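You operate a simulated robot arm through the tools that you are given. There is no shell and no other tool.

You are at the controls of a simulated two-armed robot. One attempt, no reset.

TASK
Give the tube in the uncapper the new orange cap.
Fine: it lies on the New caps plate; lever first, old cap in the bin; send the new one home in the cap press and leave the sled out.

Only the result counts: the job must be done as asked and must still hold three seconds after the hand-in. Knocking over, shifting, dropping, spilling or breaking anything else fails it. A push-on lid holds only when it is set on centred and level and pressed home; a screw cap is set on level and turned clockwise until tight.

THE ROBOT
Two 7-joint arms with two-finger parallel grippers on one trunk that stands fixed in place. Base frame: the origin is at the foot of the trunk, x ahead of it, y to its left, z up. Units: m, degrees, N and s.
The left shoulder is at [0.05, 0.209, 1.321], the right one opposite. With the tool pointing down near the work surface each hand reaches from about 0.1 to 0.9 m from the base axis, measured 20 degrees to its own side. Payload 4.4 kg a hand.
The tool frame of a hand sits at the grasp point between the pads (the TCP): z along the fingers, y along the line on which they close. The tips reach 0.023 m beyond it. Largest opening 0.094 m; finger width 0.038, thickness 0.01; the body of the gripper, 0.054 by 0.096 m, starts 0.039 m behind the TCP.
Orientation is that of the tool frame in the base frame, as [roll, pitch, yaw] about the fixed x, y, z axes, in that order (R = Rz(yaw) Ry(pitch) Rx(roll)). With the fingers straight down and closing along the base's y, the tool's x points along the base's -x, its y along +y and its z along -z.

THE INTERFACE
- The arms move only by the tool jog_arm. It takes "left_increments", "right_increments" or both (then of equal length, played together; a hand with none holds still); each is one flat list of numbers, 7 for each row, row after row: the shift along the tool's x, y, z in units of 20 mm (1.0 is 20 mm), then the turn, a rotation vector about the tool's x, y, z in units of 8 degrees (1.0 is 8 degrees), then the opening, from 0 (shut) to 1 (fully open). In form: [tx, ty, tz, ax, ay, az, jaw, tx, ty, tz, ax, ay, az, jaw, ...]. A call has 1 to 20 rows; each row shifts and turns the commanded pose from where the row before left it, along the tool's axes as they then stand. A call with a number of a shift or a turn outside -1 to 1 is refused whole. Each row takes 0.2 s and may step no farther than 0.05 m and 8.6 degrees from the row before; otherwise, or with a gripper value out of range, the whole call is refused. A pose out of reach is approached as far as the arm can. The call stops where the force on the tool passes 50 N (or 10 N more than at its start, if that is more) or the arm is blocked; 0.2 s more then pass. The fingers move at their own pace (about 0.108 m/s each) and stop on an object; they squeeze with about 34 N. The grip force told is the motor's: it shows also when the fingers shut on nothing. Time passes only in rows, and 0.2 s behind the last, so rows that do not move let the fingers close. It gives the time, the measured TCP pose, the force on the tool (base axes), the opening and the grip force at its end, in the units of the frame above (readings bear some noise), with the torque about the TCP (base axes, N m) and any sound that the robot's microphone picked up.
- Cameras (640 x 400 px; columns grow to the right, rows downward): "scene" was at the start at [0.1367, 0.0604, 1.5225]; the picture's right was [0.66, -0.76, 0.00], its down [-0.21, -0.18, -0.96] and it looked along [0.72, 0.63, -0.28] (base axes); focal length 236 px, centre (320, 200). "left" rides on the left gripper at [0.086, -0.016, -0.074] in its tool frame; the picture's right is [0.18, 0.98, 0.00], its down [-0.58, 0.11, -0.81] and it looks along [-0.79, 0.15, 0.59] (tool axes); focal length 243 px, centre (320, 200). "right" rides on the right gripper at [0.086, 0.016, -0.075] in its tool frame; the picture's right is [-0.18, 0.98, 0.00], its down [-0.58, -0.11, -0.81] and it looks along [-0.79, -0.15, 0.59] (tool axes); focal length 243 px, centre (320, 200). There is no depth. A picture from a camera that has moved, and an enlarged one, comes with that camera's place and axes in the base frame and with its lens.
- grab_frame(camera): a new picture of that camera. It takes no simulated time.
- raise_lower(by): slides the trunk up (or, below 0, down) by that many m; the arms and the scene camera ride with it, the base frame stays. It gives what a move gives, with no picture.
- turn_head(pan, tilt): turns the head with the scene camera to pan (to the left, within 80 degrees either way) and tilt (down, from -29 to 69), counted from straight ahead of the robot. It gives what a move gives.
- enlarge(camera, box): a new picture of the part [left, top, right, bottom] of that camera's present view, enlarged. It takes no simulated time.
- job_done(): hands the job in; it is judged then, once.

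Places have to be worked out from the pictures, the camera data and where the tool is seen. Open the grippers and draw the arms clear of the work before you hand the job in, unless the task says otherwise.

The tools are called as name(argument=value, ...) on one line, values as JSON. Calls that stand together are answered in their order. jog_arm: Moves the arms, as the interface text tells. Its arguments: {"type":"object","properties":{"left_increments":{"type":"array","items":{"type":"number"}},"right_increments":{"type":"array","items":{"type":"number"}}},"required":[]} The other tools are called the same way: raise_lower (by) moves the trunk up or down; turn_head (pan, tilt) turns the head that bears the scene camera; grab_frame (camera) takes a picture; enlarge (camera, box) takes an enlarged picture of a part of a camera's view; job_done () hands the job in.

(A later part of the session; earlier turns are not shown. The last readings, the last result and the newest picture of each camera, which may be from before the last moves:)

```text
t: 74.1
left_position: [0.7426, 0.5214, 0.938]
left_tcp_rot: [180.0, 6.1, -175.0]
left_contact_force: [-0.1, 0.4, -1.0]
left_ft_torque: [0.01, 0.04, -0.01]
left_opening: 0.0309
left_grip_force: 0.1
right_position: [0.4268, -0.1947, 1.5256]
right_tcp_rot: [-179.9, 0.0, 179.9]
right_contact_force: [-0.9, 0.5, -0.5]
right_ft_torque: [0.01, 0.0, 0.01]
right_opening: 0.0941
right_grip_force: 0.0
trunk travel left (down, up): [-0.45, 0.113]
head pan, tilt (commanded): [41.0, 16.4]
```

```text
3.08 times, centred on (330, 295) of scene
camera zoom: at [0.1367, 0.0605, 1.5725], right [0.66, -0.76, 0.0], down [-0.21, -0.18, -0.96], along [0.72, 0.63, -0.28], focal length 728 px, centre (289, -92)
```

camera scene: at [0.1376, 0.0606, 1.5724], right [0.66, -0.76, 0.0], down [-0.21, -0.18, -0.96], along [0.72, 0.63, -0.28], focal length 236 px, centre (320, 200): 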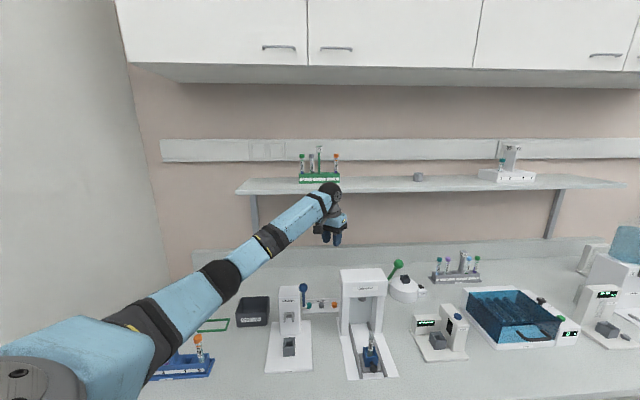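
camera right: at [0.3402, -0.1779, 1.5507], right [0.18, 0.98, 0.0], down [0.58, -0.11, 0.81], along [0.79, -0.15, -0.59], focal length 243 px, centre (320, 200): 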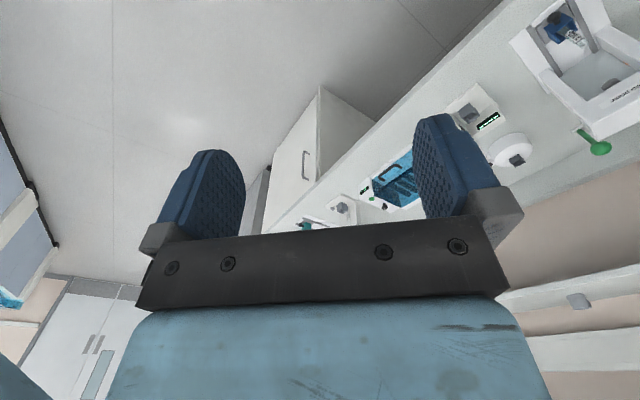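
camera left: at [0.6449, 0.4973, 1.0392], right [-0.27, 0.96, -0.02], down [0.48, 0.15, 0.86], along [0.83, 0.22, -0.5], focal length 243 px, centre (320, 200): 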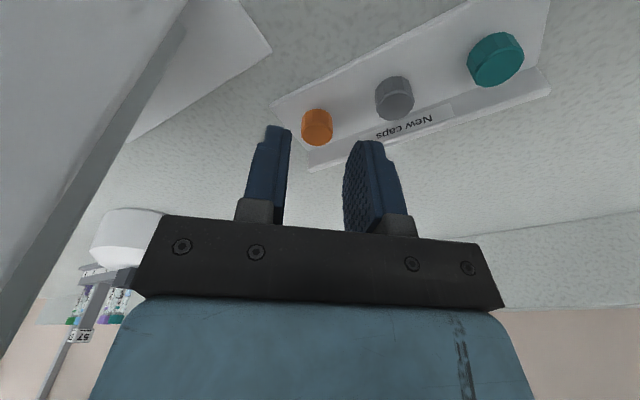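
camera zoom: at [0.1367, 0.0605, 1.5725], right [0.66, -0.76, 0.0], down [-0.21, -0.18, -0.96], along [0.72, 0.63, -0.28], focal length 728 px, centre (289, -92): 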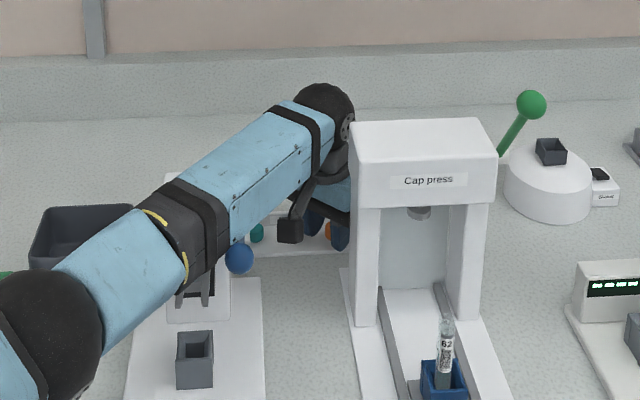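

The cap is centred between the pads. I close on it.

jog_arm(left_increments=[0, 0, 0, 0, 0, 0, 0.24, 0, 0, 0, 0, 0, 0, 0.15, 0, 0, 0, 0, 0, 0, 0, 0, 0, 0, 0, 0, 0, 0])

enlarge(camera="left", box=[240, 60, 420, 230])

```text
t: 75.1
left_position: [0.7425, 0.5224, 0.9386]
left_tcp_rot: [179.9, 6.1, -175.0]
left_contact_force: [0.6, 0.2, 1.6]
left_ft_torque: [-0.03, -0.05, 0.01]
left_opening: 0.0094
left_grip_force: 33.9
right_position: [0.4277, -0.1943, 1.5261]
right_tcp_rot: [180.0, 0.0, 180.0]
right_contact_force: [0.0, 0.2, 0.2]
right_ft_torque: [0.0, 0.01, 0.0]
right_opening: 0.0941
right_grip_force: 0.1
trunk travel left (down, up): [-0.45, 0.113]
head pan, tilt (commanded): [41.0, 16.4]
```

```text
2.35 times, centred on (330, 145) of left
camera zoom: at [0.6496, 0.4973, 1.0035], right [-0.27, 0.96, -0.02], down [0.48, 0.15, 0.86], along [0.83, 0.22, -0.5], focal length 571 px, centre (296, 329)
```

zoom: 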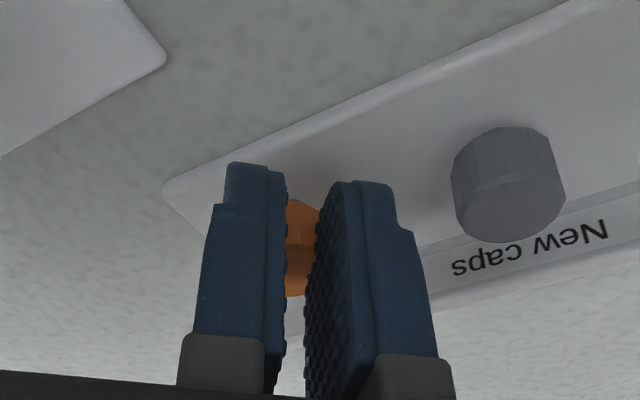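

The jaws stopped at 0.0094, which is too small for a proper grip on the cap. I look closely before doing anything else.

enlarge(camera="left", box=[300, 120, 360, 200])

enlarge(camera="scene", box=[300, 270, 345, 315])

```text
5.00 times, centred on (330, 160) of left
camera zoom: at [0.6496, 0.4973, 1.0035], right [-0.27, 0.96, -0.02], down [0.48, 0.15, 0.86], along [0.83, 0.22, -0.5], focal length 1213 px, centre (270, 400)
```

zoom: 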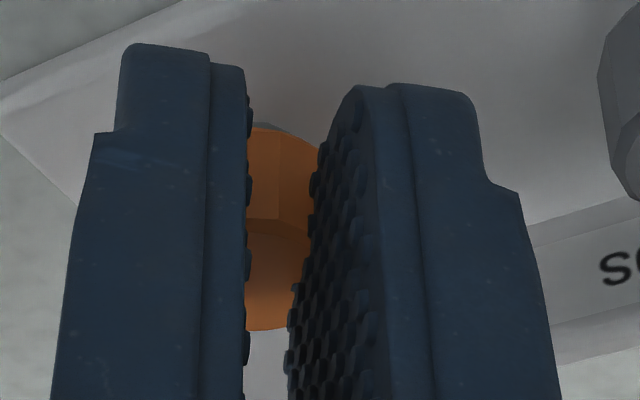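

```text
8.89 times, centred on (322, 292) of scene
camera zoom: at [0.1365, 0.0604, 1.5725], right [0.66, -0.76, 0.0], down [-0.21, -0.18, -0.96], along [0.72, 0.63, -0.28], focal length 2102 px, centre (298, -622)
```

zoom: 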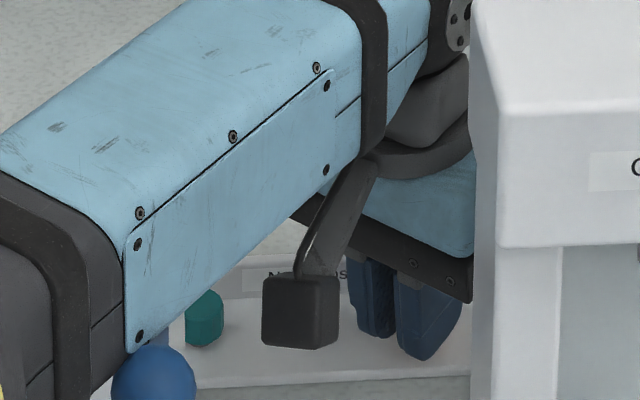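

Only the rounded fingertips caught the near edge of the cap: two-pose triangulation puts the cap top at z≈0.923, about 13 mm beyond pad centre. I open, back up 25 mm along the tool axis, turn 10° for better board clearance, and re-measure.

jog_arm(left_increments=[0, 0, 0, 0, 0, 0, 0.2, 0, 0, 0, 0, 0, 0, 0.33, 0, 0, 0, 0, 0, 0, 0.33, 0, 0, -0.6, 0, 0, 0, 0.33, 0, 0, -0.65, 0, 0, 0, 0.33, 0, 0, 0, 0, 0, -0.625, 0.33, 0, 0, 0, 0, 0, -0.625, 0.33])

grab_frame(camera="left")

enlarge(camera="left", box=[240, 60, 420, 230])

```text
t: 76.7
left_position: [0.7402, 0.5219, 0.9638]
left_tcp_rot: [-178.9, 6.0, -164.9]
left_contact_force: [-0.3, -0.1, -0.4]
left_ft_torque: [-0.01, 0.0, 0.0]
left_opening: 0.0308
left_grip_force: 0.0
right_position: [0.4261, -0.1951, 1.526]
right_tcp_rot: [-180.0, 0.0, 180.0]
right_contact_force: [0.2, 1.3, -0.2]
right_ft_torque: [0.01, 0.04, 0.01]
right_opening: 0.0943
right_grip_force: 0.0
trunk travel left (down, up): [-0.45, 0.113]
head pan, tilt (commanded): [41.0, 16.4]
```

```text
taken
camera left: at [0.6523, 0.4823, 1.0292], right [-0.43, 0.9, -0.04], down [0.44, 0.25, 0.86], along [0.78, 0.36, -0.51], focal length 243 px, centre (320, 200)
```

left: 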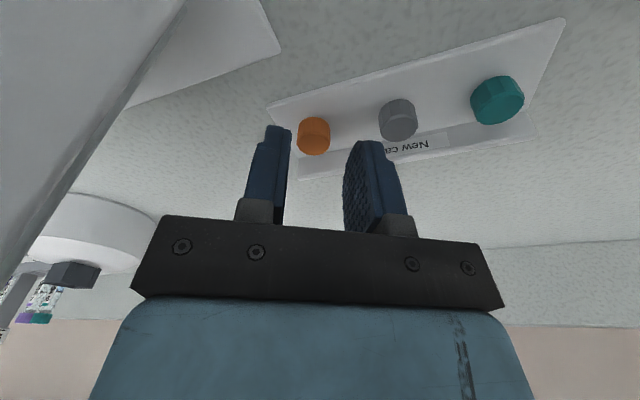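

```text
2.35 times, centred on (330, 145) of left
camera zoom: at [0.6523, 0.4823, 1.0292], right [-0.43, 0.9, -0.04], down [0.44, 0.25, 0.86], along [0.78, 0.36, -0.51], focal length 571 px, centre (296, 329)
```

zoom: 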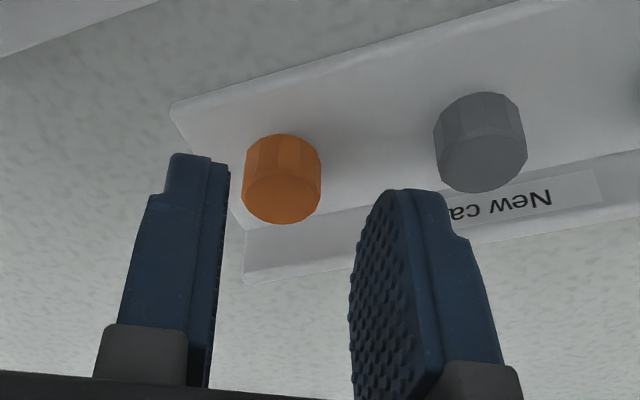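

The cap is undisturbed. It now triangulates at (0.756, 0.5235, top 0.924), with the plate at z 0.9055 and the board about 26 mm behind. I shift forward 6.5 mm, narrow the jaws to clear the board, and descend half-way to check.

jog_arm(left_increments=[-0.325, -0.09, 0, 0, 0, 0, 0.28, 0, 0, 0.5, 0, 0, 0, 0.28, 0, 0, 0.3, 0, 0, 0, 0.28])

enlarge(camera="left", box=[240, 60, 420, 230])

enlarge(camera="scene", box=[240, 230, 420, 360])

```text
t: 77.5
left_position: [0.7486, 0.5231, 0.948]
left_tcp_rot: [-179.1, 5.9, -164.9]
left_contact_force: [-0.3, 0.6, -0.2]
left_ft_torque: [0.02, 0.02, -0.01]
left_opening: 0.0262
left_grip_force: 0.1
right_position: [0.4277, -0.1946, 1.5255]
right_tcp_rot: [180.0, 0.0, 179.9]
right_contact_force: [-0.4, -0.7, -0.2]
right_ft_torque: [-0.01, 0.0, -0.01]
right_opening: 0.094
right_grip_force: 0.1
trunk travel left (down, up): [-0.45, 0.113]
head pan, tilt (commanded): [41.0, 16.4]
```

```text
2.35 times, centred on (330, 145) of left
camera zoom: at [0.6604, 0.4832, 1.0133], right [-0.43, 0.9, -0.04], down [0.44, 0.25, 0.86], along [0.79, 0.35, -0.51], focal length 571 px, centre (296, 329)
```

zoom: 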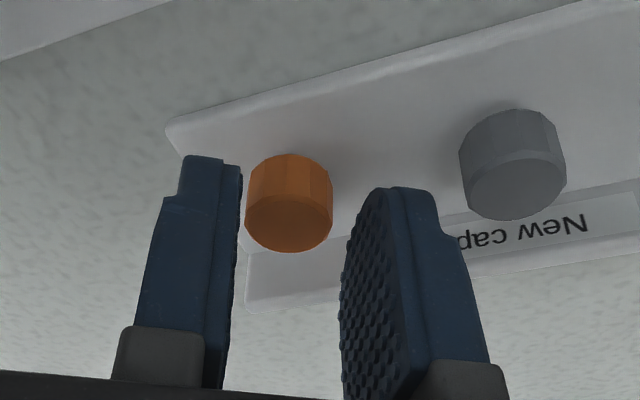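

```text
3.08 times, centred on (330, 295) of scene
camera zoom: at [0.1366, 0.0605, 1.5725], right [0.66, -0.76, 0.0], down [-0.21, -0.18, -0.96], along [0.72, 0.63, -0.28], focal length 728 px, centre (289, -92)
```

zoom: 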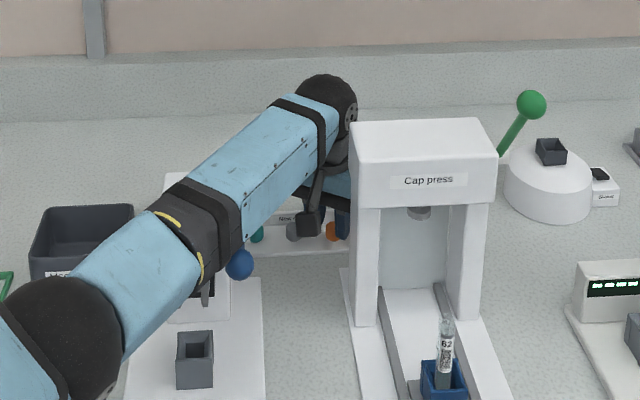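

The cap is centred within about half a millimetre. I descend 17 mm along the tool axis so the pads straddle the cap.

jog_arm(left_increments=[0, -0.025, 0.435, 0, 0, 0, 0.28, 0, 0, 0.435, 0, 0, 0, 0.28])

enlarge(camera="left", box=[240, 60, 420, 230])

```text
t: 78.1
left_position: [0.7496, 0.5217, 0.9316]
left_tcp_rot: [-179.0, 6.0, -165.0]
left_contact_force: [0.5, 0.6, -0.1]
left_ft_torque: [-0.02, 0.04, -0.01]
left_opening: 0.0266
left_grip_force: 0.0
right_position: [0.428, -0.196, 1.5257]
right_tcp_rot: [-180.0, 0.0, 180.0]
right_contact_force: [1.1, -0.1, -0.4]
right_ft_torque: [0.0, 0.02, 0.0]
right_opening: 0.0938
right_grip_force: 0.1
trunk travel left (down, up): [-0.45, 0.113]
head pan, tilt (commanded): [41.0, 16.4]
```

```text
2.35 times, centred on (330, 145) of left
camera zoom: at [0.6623, 0.482, 0.9966], right [-0.43, 0.9, -0.04], down [0.44, 0.25, 0.86], along [0.79, 0.35, -0.51], focal length 571 px, centre (296, 329)
```

zoom: 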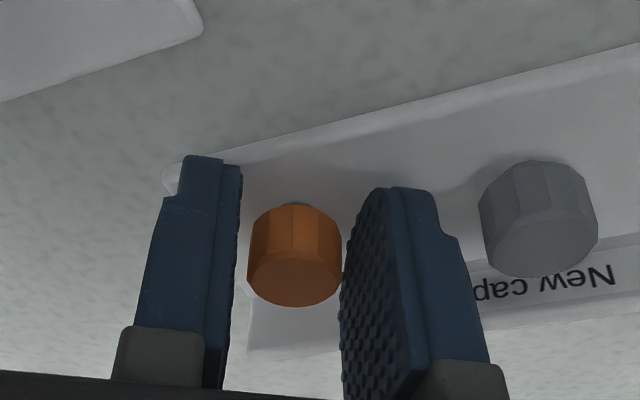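

The cap is now well inside the pads. I close on it.

jog_arm(left_increments=[0, 0, 0, 0, 0, 0, 0.2, 0, 0, 0, 0, 0, 0, 0.1, 0, 0, 0, 0, 0, 0, 0, 0, 0, 0, 0, 0, 0, 0])

enlarge(camera="left", box=[280, 110, 370, 200])

```text
t: 79.1
left_position: [0.7496, 0.522, 0.9311]
left_tcp_rot: [-179.1, 6.0, -164.9]
left_contact_force: [-1.1, 0.7, 1.0]
left_ft_torque: [0.03, -0.02, -0.07]
left_opening: 0.0165
left_grip_force: 34.0
right_position: [0.428, -0.196, 1.5247]
right_tcp_rot: [-180.0, 0.0, 180.0]
right_contact_force: [-0.2, -0.6, -0.5]
right_ft_torque: [-0.02, 0.01, 0.01]
right_opening: 0.0939
right_grip_force: 0.1
trunk travel left (down, up): [-0.45, 0.113]
head pan, tilt (commanded): [41.0, 16.4]
```

```text
4.44 times, centred on (325, 155) of left
camera zoom: at [0.6622, 0.4822, 0.9965], right [-0.43, 0.9, -0.04], down [0.44, 0.25, 0.86], along [0.79, 0.35, -0.51], focal length 1078 px, centre (298, 400)
```

zoom: 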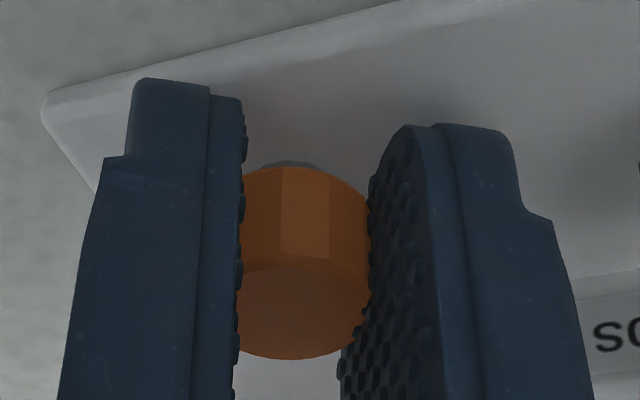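

The cap is held properly (0.0165, 34 N). I lift it straight up, first 2 cm then higher.

jog_arm(left_increments=[-0.052, -0.0095, -0.497, 0, 0, 0, 0, -0.052, -0.0095, -0.497, 0, 0, 0, 0, -0.1045, -0.019, -0.994, 0, 0, 0, 0, -0.1045, -0.019, -0.994, 0, 0, 0, 0, -0.1045, -0.019, -0.994, 0, 0, 0, 0, -0.1045, -0.019, -0.994, 0, 0, 0, 0])

grab_frame(camera="left")

enlarge(camera="scene", box=[240, 200, 420, 360])

```text
t: 80.5
left_position: [0.7501, 0.5203, 1.0317]
left_tcp_rot: [-179.1, 6.0, -164.9]
left_contact_force: [0.1, 0.4, -0.6]
left_ft_torque: [-0.04, -0.01, -0.01]
left_opening: 0.0163
left_grip_force: 34.5
right_position: [0.4267, -0.1966, 1.5259]
right_tcp_rot: [179.9, 0.0, -180.0]
right_contact_force: [-1.2, 0.0, 0.3]
right_ft_torque: [-0.03, 0.0, -0.02]
right_opening: 0.0941
right_grip_force: 0.2
trunk travel left (down, up): [-0.45, 0.113]
head pan, tilt (commanded): [41.0, 16.4]
```

```text
taken
camera left: at [0.6625, 0.481, 1.0974], right [-0.43, 0.9, -0.04], down [0.44, 0.25, 0.86], along [0.79, 0.35, -0.51], focal length 243 px, centre (320, 200)
```

left: 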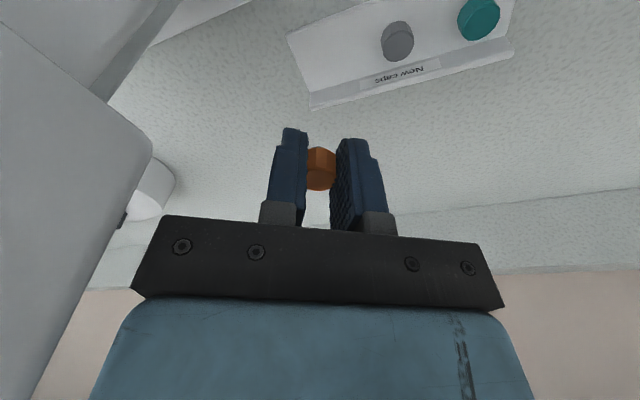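

```text
2.50 times, centred on (330, 280) of scene
camera zoom: at [0.1363, 0.0601, 1.5725], right [0.66, -0.76, 0.0], down [-0.21, -0.18, -0.96], along [0.72, 0.63, -0.28], focal length 591 px, centre (295, 0)
```

zoom: 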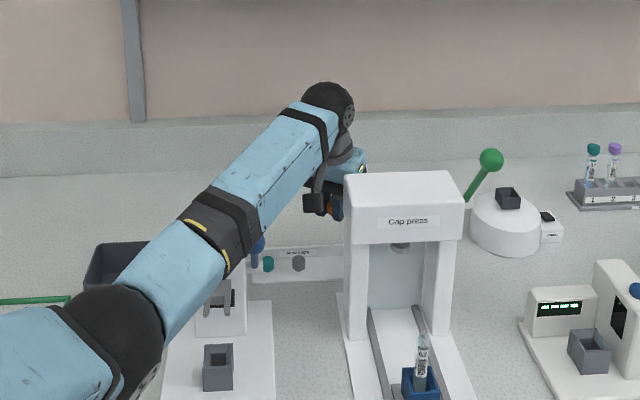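

The orange cap is securely held and nothing else moved. I rise to z≈1.20 and carry it over the press to above the tube in the sled, keeping the same orientation so the cap stays level.

jog_arm(left_increments=[-0.0987, -0.018, -0.939, 0, 0, 0, 0, -0.0987, -0.018, -0.939, 0, 0, 0, 0, -0.0987, -0.018, -0.939, 0, 0, 0, 0, -0.0987, -0.018, -0.939, 0, 0, 0, 0, -0.0987, -0.018, -0.939, 0, 0, 0, 0, -0.0987, -0.018, -0.939, 0, 0, 0, 0, -0.0987, -0.018, -0.939, 0, 0, 0, 0, -0.0987, -0.018, -0.939, 0, 0, 0, 0, -0.0987, -0.018, -0.939, 0, 0, 0, 0, 0.837, -0.905, -0.0705, 0, 0, 0, 0, 0.837, -0.905, -0.0705, 0, 0, 0, 0, 0.837, -0.905, -0.0705, 0, 0, 0, 0, 0.837, -0.905, -0.0705, 0, 0, 0, 0, 0.837, -0.905, -0.0705, 0, 0, 0, 0, 0.837, -0.905, -0.0705, 0, 0, 0, 0, 0.837, -0.905, -0.0705, 0, 0, 0, 0, 0.837, -0.905, -0.0705, 0, 0, 0, 0, 0.837, -0.905, -0.0705, 0, 0, 0, 0, 0.837, -0.905, -0.0705, 0, 0, 0, 0])

grab_frame(camera="left")

grab_frame(camera="scene")

enlarge(camera="scene", box=[260, 220, 420, 370])

```text
t: 84.5
left_position: [0.6358, 0.3014, 1.1996]
left_tcp_rot: [-179.0, 6.1, -164.9]
left_contact_force: [0.3, 0.1, 0.7]
left_ft_torque: [0.0, -0.02, -0.01]
left_opening: 0.0164
left_grip_force: 34.6
right_position: [0.4281, -0.1954, 1.5262]
right_tcp_rot: [-180.0, 0.1, -180.0]
right_contact_force: [0.3, -0.6, -0.1]
right_ft_torque: [0.02, 0.0, -0.04]
right_opening: 0.0939
right_grip_force: 0.0
trunk travel left (down, up): [-0.45, 0.113]
head pan, tilt (commanded): [41.0, 16.4]
```

```text
taken
camera left: at [0.549, 0.262, 1.2645], right [-0.43, 0.9, -0.04], down [0.45, 0.25, 0.86], along [0.79, 0.35, -0.51], focal length 243 px, centre (320, 200)
```

left: 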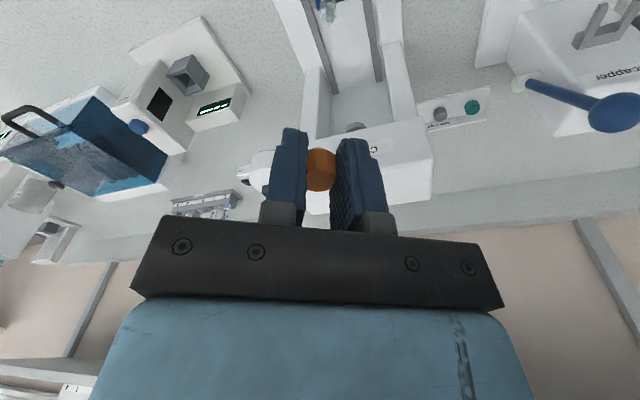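

```text
taken
camera scene: at [0.1366, 0.0599, 1.5725], right [0.66, -0.76, 0.0], down [-0.21, -0.18, -0.96], along [0.72, 0.63, -0.28], focal length 236 px, centre (320, 200)
```

scene: 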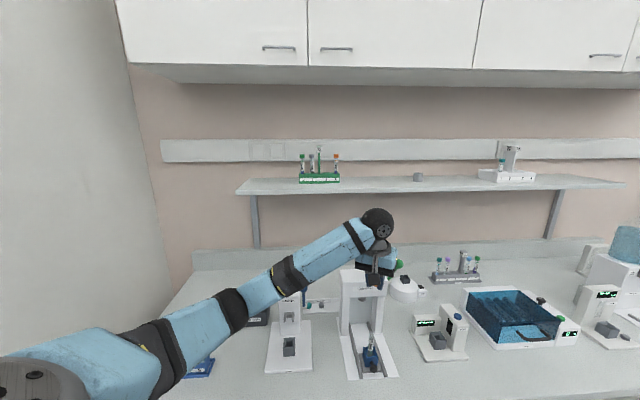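

```text
2.67 times, centred on (340, 295) of scene
camera zoom: at [0.1366, 0.0599, 1.5725], right [0.66, -0.76, 0.0], down [-0.21, -0.18, -0.96], along [0.72, 0.63, -0.28], focal length 630 px, centre (267, -53)
```

zoom: 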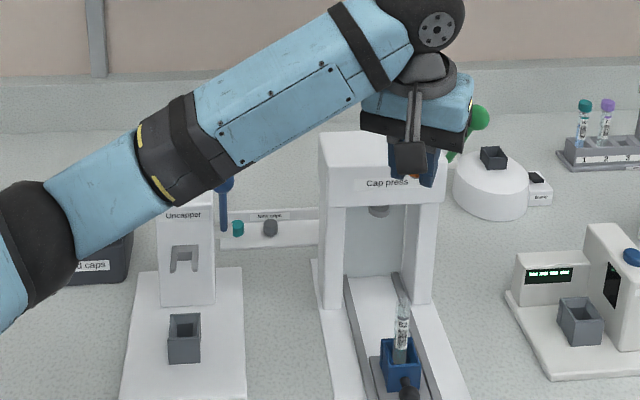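

The lever and fork are back at rest. I lower the cap to about 25 mm above the tube rim for a fine alignment check.

jog_arm(left_increments=[0.0933, 0.017, 0.888, 0, 0, 0, 0, 0.0933, 0.017, 0.888, 0, 0, 0, 0, 0.0933, 0.017, 0.888, 0, 0, 0, 0, 0.0933, 0.017, 0.888, 0, 0, 0, 0, 0.0933, 0.017, 0.888, 0, 0, 0, 0, 0.0933, 0.017, 0.888, 0, 0, 0, 0, 0.0933, 0.017, 0.888, 0, 0, 0, 0])

grab_frame(camera="left")

enlarge(camera="left", box=[280, 40, 380, 200])

enlarge(camera="scene", box=[345, 290, 395, 350])

```text
t: 86.1
left_position: [0.6361, 0.3035, 1.0742]
left_tcp_rot: [-179.0, 6.0, -164.9]
left_contact_force: [-0.6, 1.1, 0.0]
left_ft_torque: [-0.03, 0.02, 0.01]
left_opening: 0.0161
left_grip_force: 33.4
right_position: [0.4268, -0.195, 1.5261]
right_tcp_rot: [180.0, 0.0, -180.0]
right_contact_force: [0.9, 0.6, -0.6]
right_ft_torque: [-0.04, 0.03, -0.03]
right_opening: 0.0943
right_grip_force: 0.1
trunk travel left (down, up): [-0.45, 0.113]
head pan, tilt (commanded): [41.0, 16.4]
```

```text
taken
camera left: at [0.5491, 0.2638, 1.1397], right [-0.43, 0.9, -0.04], down [0.44, 0.25, 0.86], along [0.79, 0.35, -0.51], focal length 243 px, centre (320, 200)
```

left: 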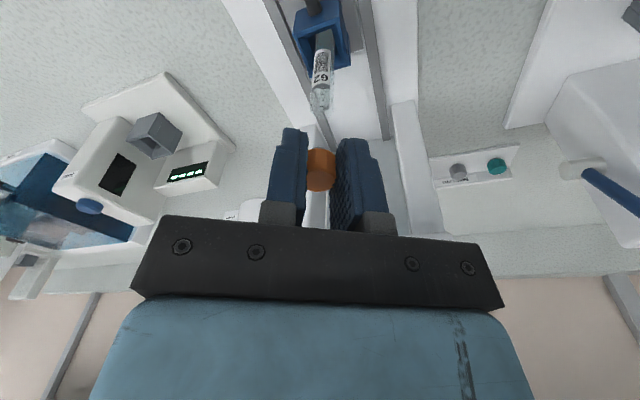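

```text
2.50 times, centred on (330, 120) of left
camera zoom: at [0.5491, 0.2638, 1.1397], right [-0.43, 0.9, -0.04], down [0.44, 0.25, 0.86], along [0.79, 0.35, -0.51], focal length 606 px, centre (295, 400)
```

zoom: 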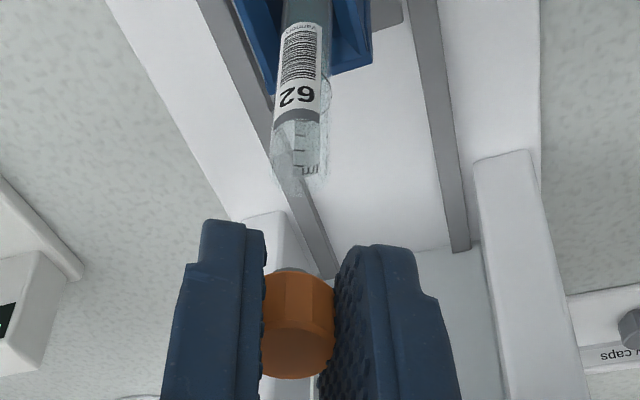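

```text
6.67 times, centred on (370, 320) of scene
camera zoom: at [0.1369, 0.0606, 1.5725], right [0.66, -0.76, 0.0], down [-0.21, -0.18, -0.96], along [0.72, 0.63, -0.28], focal length 1576 px, centre (-13, -600)
```

zoom: 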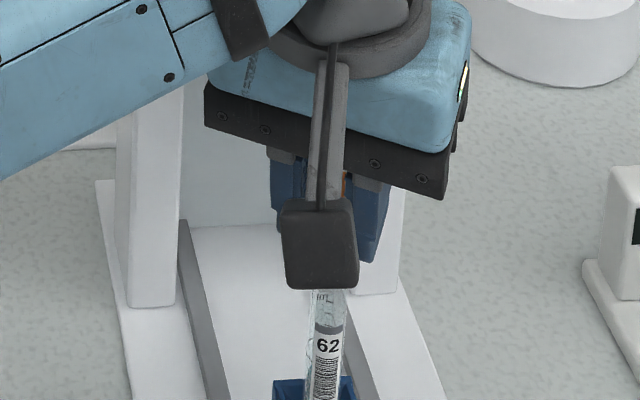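

The scene view is blocked by the hand camera, so I use the left camera and zoom on the tube rim and the cap.

enlarge(camera="left", box=[295, 70, 355, 130])

enlarge(camera="left", box=[290, 130, 350, 200])

grab_frame(camera="right")

```text
6.67 times, centred on (325, 100) of left
camera zoom: at [0.5491, 0.2638, 1.1397], right [-0.43, 0.9, -0.04], down [0.44, 0.25, 0.86], along [0.79, 0.35, -0.51], focal length 1618 px, centre (287, 867)
```

zoom: 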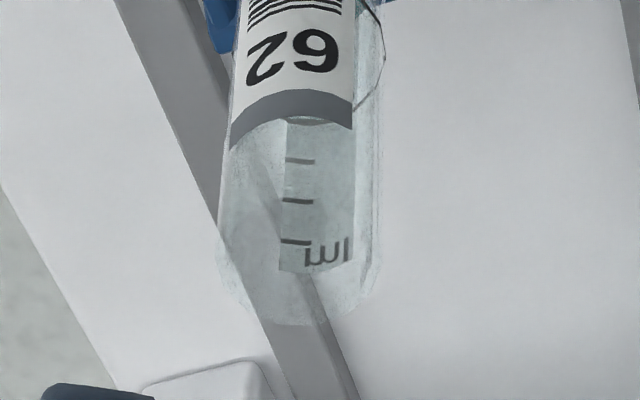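

```text
5.71 times, centred on (320, 165) of left
camera zoom: at [0.5491, 0.2638, 1.1397], right [-0.43, 0.9, -0.04], down [0.44, 0.25, 0.86], along [0.79, 0.35, -0.51], focal length 1386 px, centre (320, 400)
```

zoom: 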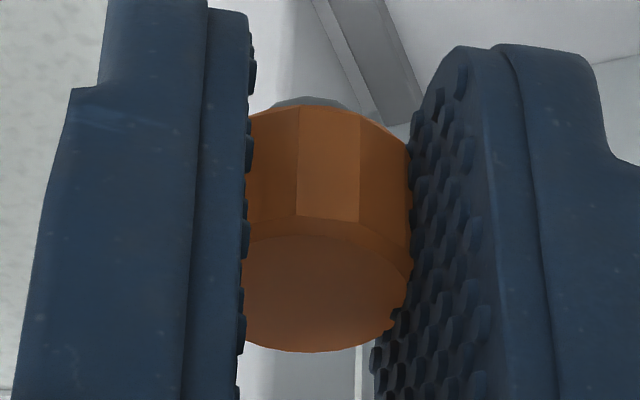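

```text
taken
camera right: at [0.3407, -0.1784, 1.6005], right [0.18, 0.98, 0.0], down [0.58, -0.11, 0.81], along [0.79, -0.15, -0.59], focal length 243 px, centre (320, 200)
```

right: 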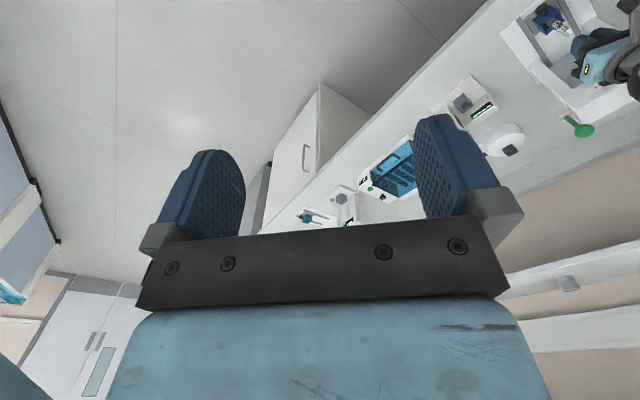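

From the left view the tube rim is at about (0.639, 0.302, 1.018), and the cap is about 5 mm too far forward. I correct that and lower until the plug is a few mm above the rim.

jog_arm(left_increments=[0.275, -0.07, -0.027, 0, 0, 0, 0, 0.0705, 0.013, 0.671, 0, 0, 0, 0, 0.0705, 0.013, 0.671, 0, 0, 0, 0, 0, 0, 0, 0, 0, 0, 0])

enlarge(camera="left", box=[290, 70, 360, 190])

enlarge(camera="left", box=[300, 110, 340, 160])

enlarge(camera="scene", box=[345, 290, 395, 350])

```text
t: 87.1
left_position: [0.6313, 0.3004, 1.0464]
left_tcp_rot: [-179.0, 6.1, -165.1]
left_contact_force: [0.0, -0.1, -0.1]
left_ft_torque: [-0.03, 0.05, 0.0]
left_opening: 0.0162
left_grip_force: 33.5
right_position: [0.4279, -0.1949, 1.525]
right_tcp_rot: [179.9, -0.1, 180.0]
right_contact_force: [-1.2, -0.6, 0.1]
right_ft_torque: [-0.01, 0.02, -0.01]
right_opening: 0.0941
right_grip_force: 0.2
trunk travel left (down, up): [-0.45, 0.113]
head pan, tilt (commanded): [41.0, 16.4]
```

```text
3.33 times, centred on (325, 130) of left
camera zoom: at [0.5431, 0.2606, 1.1129], right [-0.43, 0.9, -0.04], down [0.45, 0.25, 0.86], along [0.79, 0.35, -0.51], focal length 809 px, centre (303, 433)
```

zoom: 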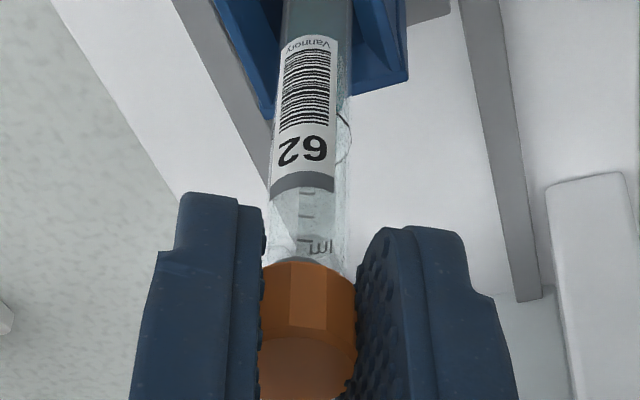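

```text
8.00 times, centred on (320, 135) of left
camera zoom: at [0.5431, 0.2606, 1.1129], right [-0.43, 0.9, -0.04], down [0.45, 0.25, 0.86], along [0.79, 0.35, -0.51], focal length 1941 px, centre (320, 720)
```

zoom: 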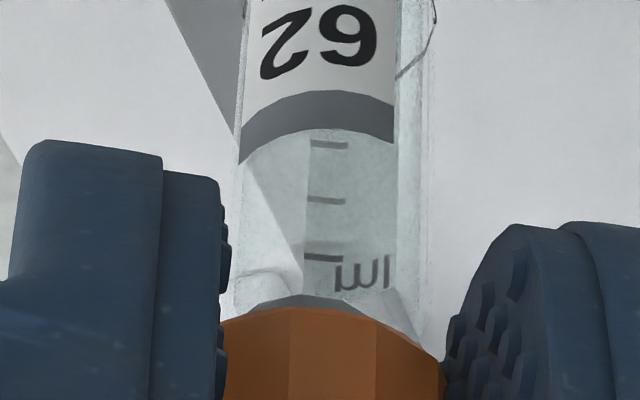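

```text
6.67 times, centred on (370, 320) of scene
camera zoom: at [0.1366, 0.0604, 1.5725], right [0.66, -0.76, 0.0], down [-0.21, -0.18, -0.96], along [0.72, 0.63, -0.28], focal length 1576 px, centre (-13, -600)
```

zoom: 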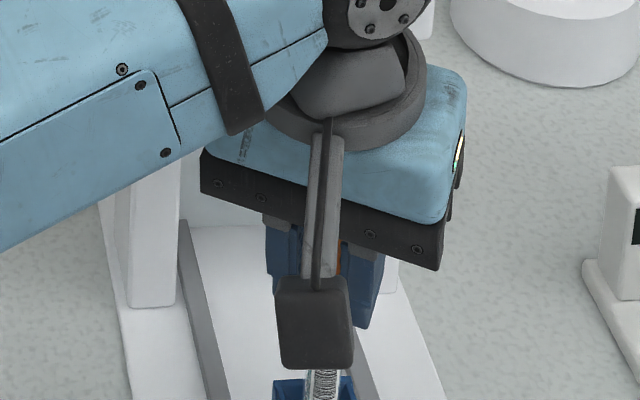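

The cap and tube agree sideways. I zoom further to judge the fore-aft alignment of the plug and rim.

enlarge(camera="left", box=[308, 112, 334, 132])

turn_head(pan=25, tilt=30)

grab_frame(camera="scene")

```text
16.00 times, centred on (321, 122) of left
camera zoom: at [0.5431, 0.2606, 1.1129], right [-0.43, 0.9, -0.04], down [0.45, 0.25, 0.86], along [0.79, 0.35, -0.51], focal length 3882 px, centre (304, 1448)
```

zoom: 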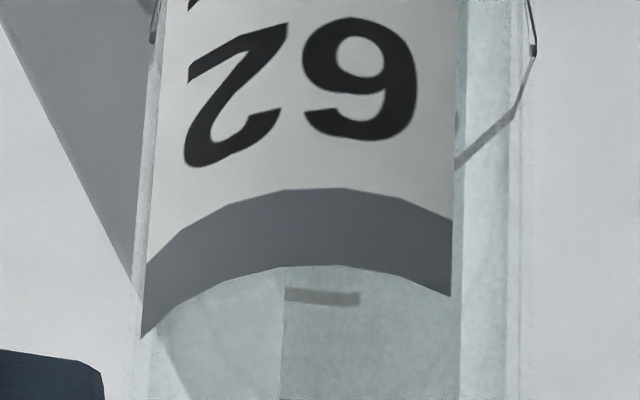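

```text
t: 87.9
left_position: [0.6304, 0.3001, 1.0477]
left_tcp_rot: [-179.0, 6.0, -164.9]
left_contact_force: [0.6, -0.2, -0.4]
left_ft_torque: [-0.02, 0.03, 0.0]
left_opening: 0.0162
left_grip_force: 34.4
right_position: [0.4269, -0.1953, 1.5255]
right_tcp_rot: [-180.0, -0.1, 180.0]
right_contact_force: [-0.1, 0.7, 0.0]
right_ft_torque: [-0.02, 0.0, -0.02]
right_opening: 0.0942
right_grip_force: 0.1
trunk travel left (down, up): [-0.45, 0.113]
head pan, tilt (commanded): [25.0, 30.0]
```

```text
taken
camera scene: at [0.1482, 0.0375, 1.5506], right [0.42, -0.91, 0.0], down [-0.45, -0.21, -0.87], along [0.78, 0.37, -0.5], focal length 236 px, centre (320, 200)
```

scene: 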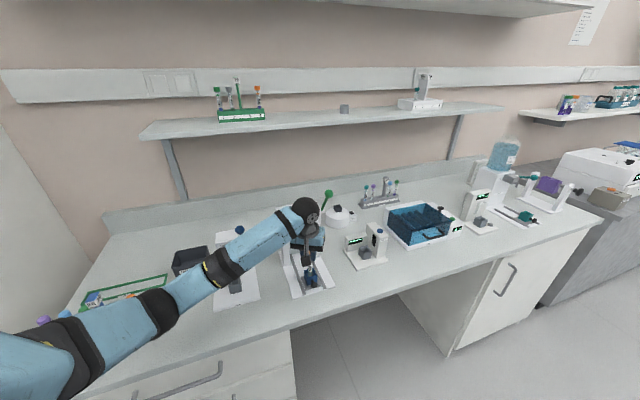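

Fore-aft is hard to judge from this one camera, so I bring the right hand round as a second viewpoint from the right side, turning it to look along +y.

jog_arm(right_increments=[0, 0, 0.9, 0, 0, -0.9375, 1, 0, 0, 0.9, 0, 0, -0.9375, 1, 0, 0, 0.9, 0, 0, -0.9375, 1, 0, 0, 0.9, 0, 0, -0.9375, 1, 0, 0, 0.9, 0, 0, -0.9375, 1, 0, 0, 0.9, 0, 0, -0.9375, 1, 0, 0, 0.9, 0, 0, -0.9375, 1, 0, 0, 0.9, 0, 0, -0.9375, 1, 0, 0, 0.9, 0, 0, -0.9375, 1, 0, 0, 0.9, 0, 0, -0.9375, 1, 0, 0, 0.9, 0, 0, -0.9375, 1, 0, 0, 0.9, 0, 0, -0.9375, 1])

grab_frame(camera="right")

```text
t: 90.5
left_position: [0.6295, 0.301, 1.0479]
left_tcp_rot: [-179.0, 6.1, -164.9]
left_contact_force: [-0.4, 0.0, 0.5]
left_ft_torque: [0.04, 0.02, 0.01]
left_opening: 0.0161
left_grip_force: 33.6
right_position: [0.3571, -0.1717, 1.3164]
right_tcp_rot: [-180.0, -0.1, -90.3]
right_contact_force: [0.4, 0.3, -0.3]
right_ft_torque: [0.0, 0.01, 0.02]
right_opening: 0.0942
right_grip_force: 0.0
right hand out of reach, approached as far as the arm can: row 11, 12
trunk travel left (down, up): [-0.45, 0.113]
head pan, tilt (commanded): [25.0, 30.0]
```

```text
taken
camera right: at [0.3394, -0.2586, 1.3914], right [-0.98, 0.19, 0.0], down [0.11, 0.58, 0.81], along [0.15, 0.79, -0.59], focal length 243 px, centre (320, 200)
```

right: 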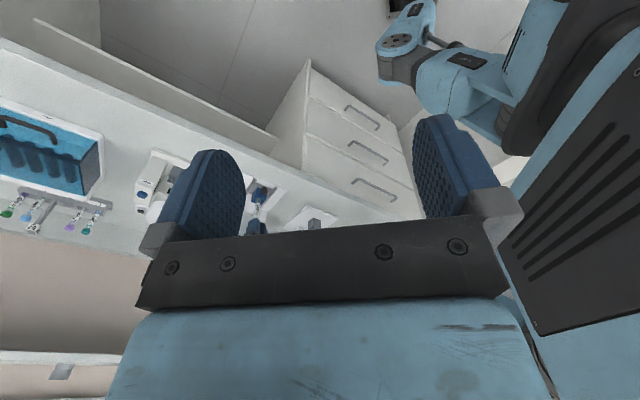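

The right hand is turned. Now I move it out to about (0.62, 0.06, 1.15) so its camera sees the cap and tube from the side.

jog_arm(right_increments=[-0.829, -0.939, 0.593, 0, 0, 0, 1, -0.829, -0.939, 0.593, 0, 0, 0, 1, -0.829, -0.939, 0.593, 0, 0, 0, 1, -0.829, -0.939, 0.593, 0, 0, 0, 1, -0.829, -0.939, 0.593, 0, 0, 0, 1, -0.829, -0.939, 0.593, 0, 0, 0, 1, -0.829, -0.939, 0.593, 0, 0, 0, 1, -0.829, -0.939, 0.593, 0, 0, 0, 1, -0.829, -0.939, 0.593, 0, 0, 0, 1, -0.829, -0.939, 0.593, 0, 0, 0, 1, -0.829, -0.939, 0.593, 0, 0, 0, 1, -0.829, -0.939, 0.593, 0, 0, 0, 1])

grab_frame(camera="right")

grab_frame(camera="scene")

```text
t: 93.1
left_position: [0.6308, 0.3, 1.0477]
left_tcp_rot: [-178.9, 6.0, -165.0]
left_contact_force: [-0.7, -0.4, 0.2]
left_ft_torque: [-0.03, 0.0, 0.0]
left_opening: 0.0162
left_grip_force: 34.3
right_position: [0.4018, -0.0816, 1.2761]
right_tcp_rot: [179.9, 0.0, -90.6]
right_contact_force: [0.1, -0.8, -0.1]
right_ft_torque: [0.01, 0.0, 0.02]
right_opening: 0.0939
right_grip_force: 0.1
right hand out of reach, approached as far as the arm can: row 1, 2, 3, 4, 5, 6, 7, 8, 9, 10, 11, 12
trunk travel left (down, up): [-0.45, 0.113]
head pan, tilt (commanded): [25.0, 30.0]
```

```text
taken
camera right: at [0.3836, -0.168, 1.3512], right [-0.98, 0.19, 0.0], down [0.12, 0.58, 0.81], along [0.16, 0.79, -0.59], focal length 243 px, centre (320, 200)
```

right: 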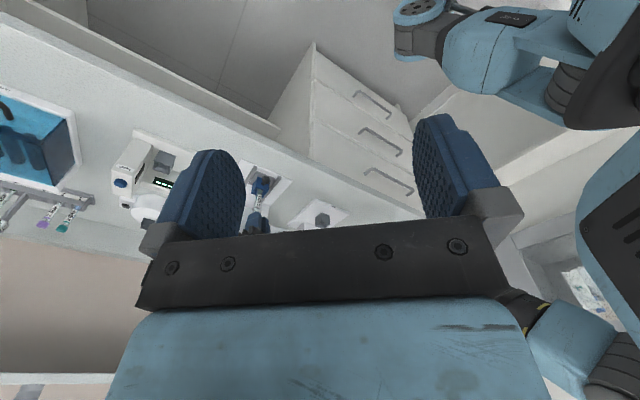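

```text
taken
camera scene: at [0.1479, 0.0371, 1.5506], right [0.42, -0.91, 0.0], down [-0.45, -0.21, -0.87], along [0.79, 0.37, -0.5], focal length 236 px, centre (320, 200)
```

scene: 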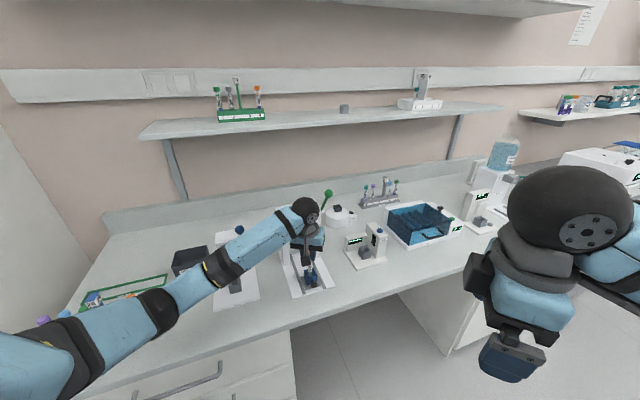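

The right wrist is near its limit at this yaw, but the sled and cap are already visible between its fingers. I enlarge that region.

enlarge(camera="right", box=[235, 165, 295, 240])

enlarge(camera="scene", box=[280, 225, 340, 300])

```text
5.33 times, centred on (265, 202) of right
camera zoom: at [0.3836, -0.168, 1.3512], right [-0.98, 0.19, 0.0], down [0.12, 0.58, 0.81], along [0.16, 0.79, -0.59], focal length 1294 px, centre (613, 187)
```

zoom: 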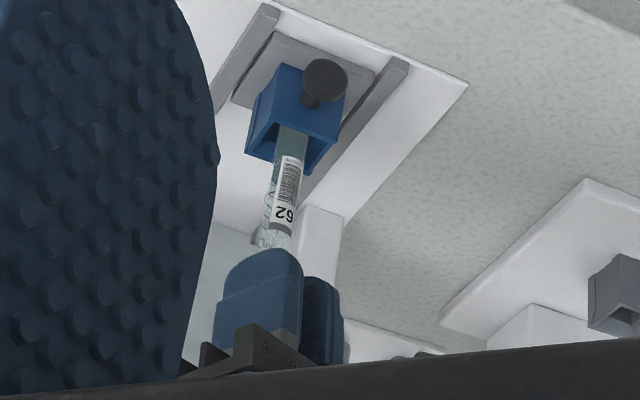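

```text
5.33 times, centred on (310, 262) of scene
camera zoom: at [0.1479, 0.0371, 1.5506], right [0.42, -0.91, 0.0], down [-0.45, -0.21, -0.87], along [0.79, 0.37, -0.5], focal length 1261 px, centre (373, -133)
```

zoom: 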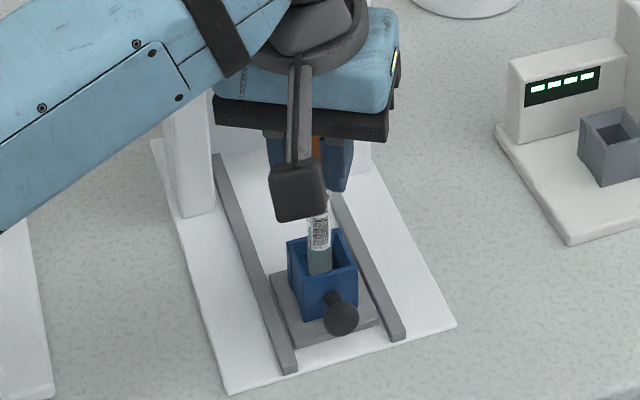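

I enlarge the side view more tightly around the tube top.

enlarge(camera="right", box=[252, 185, 277, 215])

```text
13.33 times, centred on (264, 200) of right
camera zoom: at [0.3836, -0.168, 1.3512], right [-0.98, 0.19, 0.0], down [0.12, 0.58, 0.81], along [0.16, 0.79, -0.59], focal length 3235 px, centre (1060, 200)
```

zoom: 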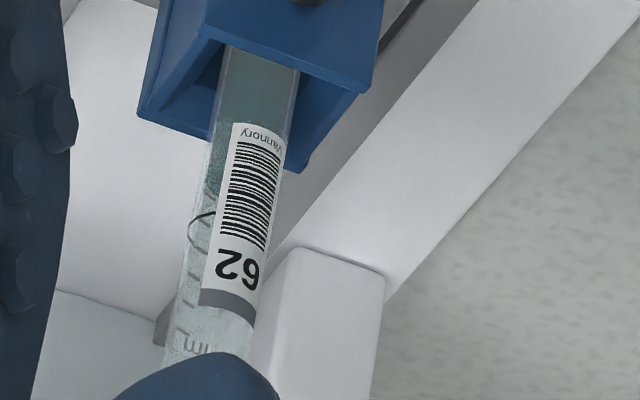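

The side view roughly confirms the alignment, but the fingers hide the cap. Since the cap is round, I raise 15 mm and yaw the left hand 30° about the vertical so the right-hand camera can look between the fingers.

jog_arm(left_increments=[-0.078, -0.014, -0.746, 0, 0, 0, 0, 0, 0, 0, -0.098, -0.018, -0.932, 0, 0, 0, 0, -0.098, -0.018, -0.932, 0, 0, 0, 0, -0.098, -0.018, -0.932, 0, 0, 0, 0, -0.098, -0.018, -0.932, 0])

enlarge(camera="right", box=[245, 180, 285, 230])

enlarge(camera="scene", box=[290, 235, 340, 285])

enlarge(camera="left", box=[290, 70, 360, 190])

```text
t: 94.3
left_position: [0.6308, 0.2994, 1.0623]
left_tcp_rot: [-179.0, 6.1, -134.8]
left_contact_force: [-1.3, 0.2, 0.0]
left_ft_torque: [-0.01, 0.03, 0.02]
left_opening: 0.0163
left_grip_force: 33.6
right_position: [0.4019, -0.083, 1.2762]
right_tcp_rot: [179.9, 0.0, -90.6]
right_contact_force: [0.2, 0.9, -0.2]
right_ft_torque: [-0.03, 0.01, 0.01]
right_opening: 0.0941
right_grip_force: 0.0
trunk travel left (down, up): [-0.45, 0.113]
head pan, tilt (commanded): [25.0, 30.0]
```

```text
8.00 times, centred on (265, 205) of right
camera zoom: at [0.384, -0.1679, 1.3511], right [-0.98, 0.19, 0.0], down [0.12, 0.58, 0.81], along [0.16, 0.79, -0.59], focal length 1941 px, centre (760, 160)
```

zoom: 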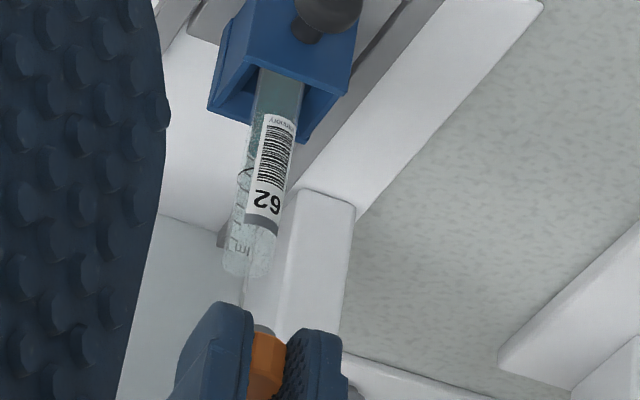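

```text
8.00 times, centred on (315, 260) of scene
camera zoom: at [0.1483, 0.0373, 1.5505], right [0.42, -0.91, 0.0], down [-0.45, -0.21, -0.87], along [0.78, 0.37, -0.5], focal length 1892 px, centre (360, -280)
```

zoom: 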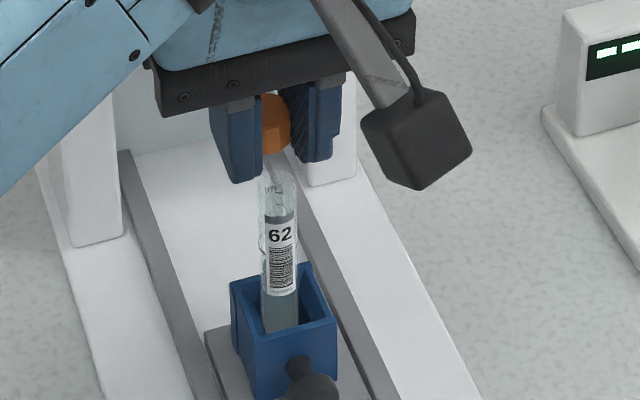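

```text
3.33 times, centred on (325, 130) of left
camera zoom: at [0.5742, 0.2222, 1.1287], right [-0.82, 0.56, -0.04], down [0.26, 0.44, 0.86], along [0.5, 0.7, -0.51], focal length 809 px, centre (303, 433)
```

zoom: 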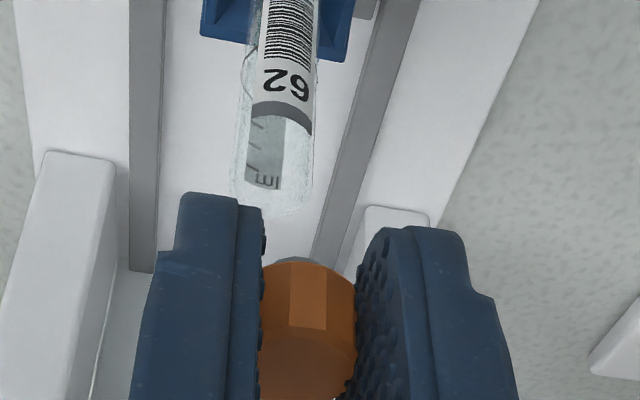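

With cap and tube both in three views, I solve a relative offset: the cap is about 6 mm too near the robot and 3 mm too far left. I correct that, lower 12 mm and check again.

jog_arm(left_increments=[-0.105, -0.32, 0.015, 0, 0, 0, 0, 0.0637, 0.011, 0.596, 0, 0, 0, 0, 0, 0, 0, 0, 0, 0, 0])

enlarge(camera="right", box=[250, 190, 280, 225])

enlarge(camera="scene", box=[295, 240, 330, 275])

enlarge(camera="left", box=[295, 90, 345, 170])

```text
t: 95.1
left_position: [0.6359, 0.2966, 1.0498]
left_tcp_rot: [-179.0, 6.1, -134.8]
left_contact_force: [0.0, 0.0, 0.9]
left_ft_torque: [-0.02, 0.02, 0.0]
left_opening: 0.0162
left_grip_force: 34.1
right_position: [0.4022, -0.0818, 1.2756]
right_tcp_rot: [179.9, -0.1, -90.6]
right_contact_force: [0.0, 0.3, -0.1]
right_ft_torque: [-0.01, -0.01, 0.01]
right_opening: 0.0938
right_grip_force: 0.0
trunk travel left (down, up): [-0.45, 0.113]
head pan, tilt (commanded): [25.0, 30.0]
```

```text
11.43 times, centred on (265, 208) of right
camera zoom: at [0.3838, -0.1679, 1.3511], right [-0.98, 0.19, 0.0], down [0.12, 0.58, 0.81], along [0.16, 0.79, -0.59], focal length 2773 px, centre (949, 114)
```

zoom: 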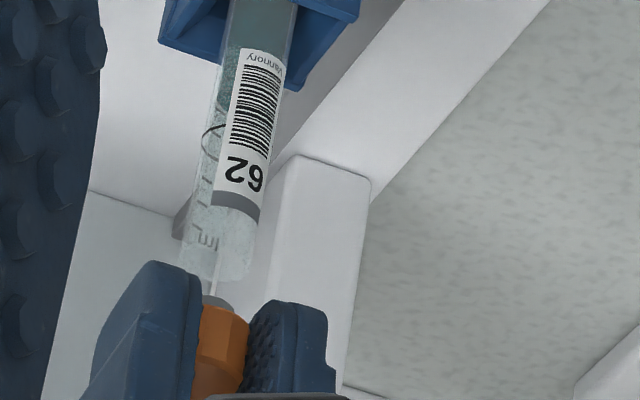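

```text
11.43 times, centred on (312, 258) of scene
camera zoom: at [0.1482, 0.0372, 1.5505], right [0.42, -0.91, 0.0], down [-0.45, -0.21, -0.87], along [0.78, 0.37, -0.5], focal length 2702 px, centre (406, -457)
```

zoom: 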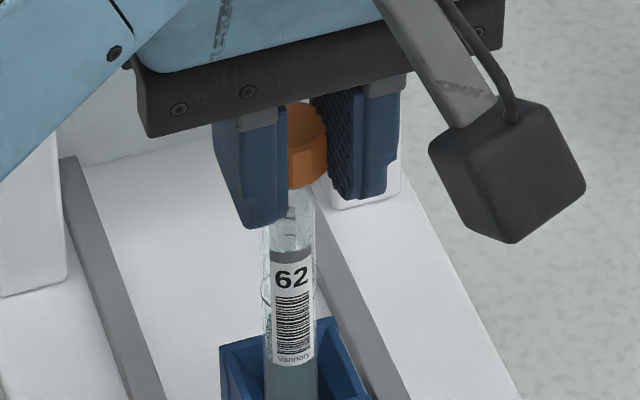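

```text
5.00 times, centred on (320, 130) of left
camera zoom: at [0.5799, 0.2193, 1.1164], right [-0.82, 0.57, -0.04], down [0.26, 0.44, 0.86], along [0.5, 0.7, -0.51], focal length 1213 px, centre (320, 550)
```

zoom: 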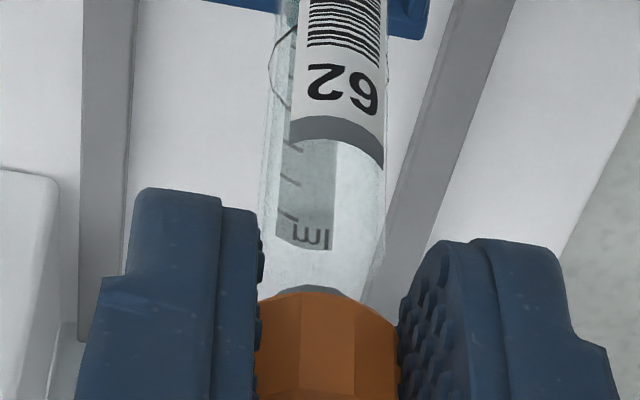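

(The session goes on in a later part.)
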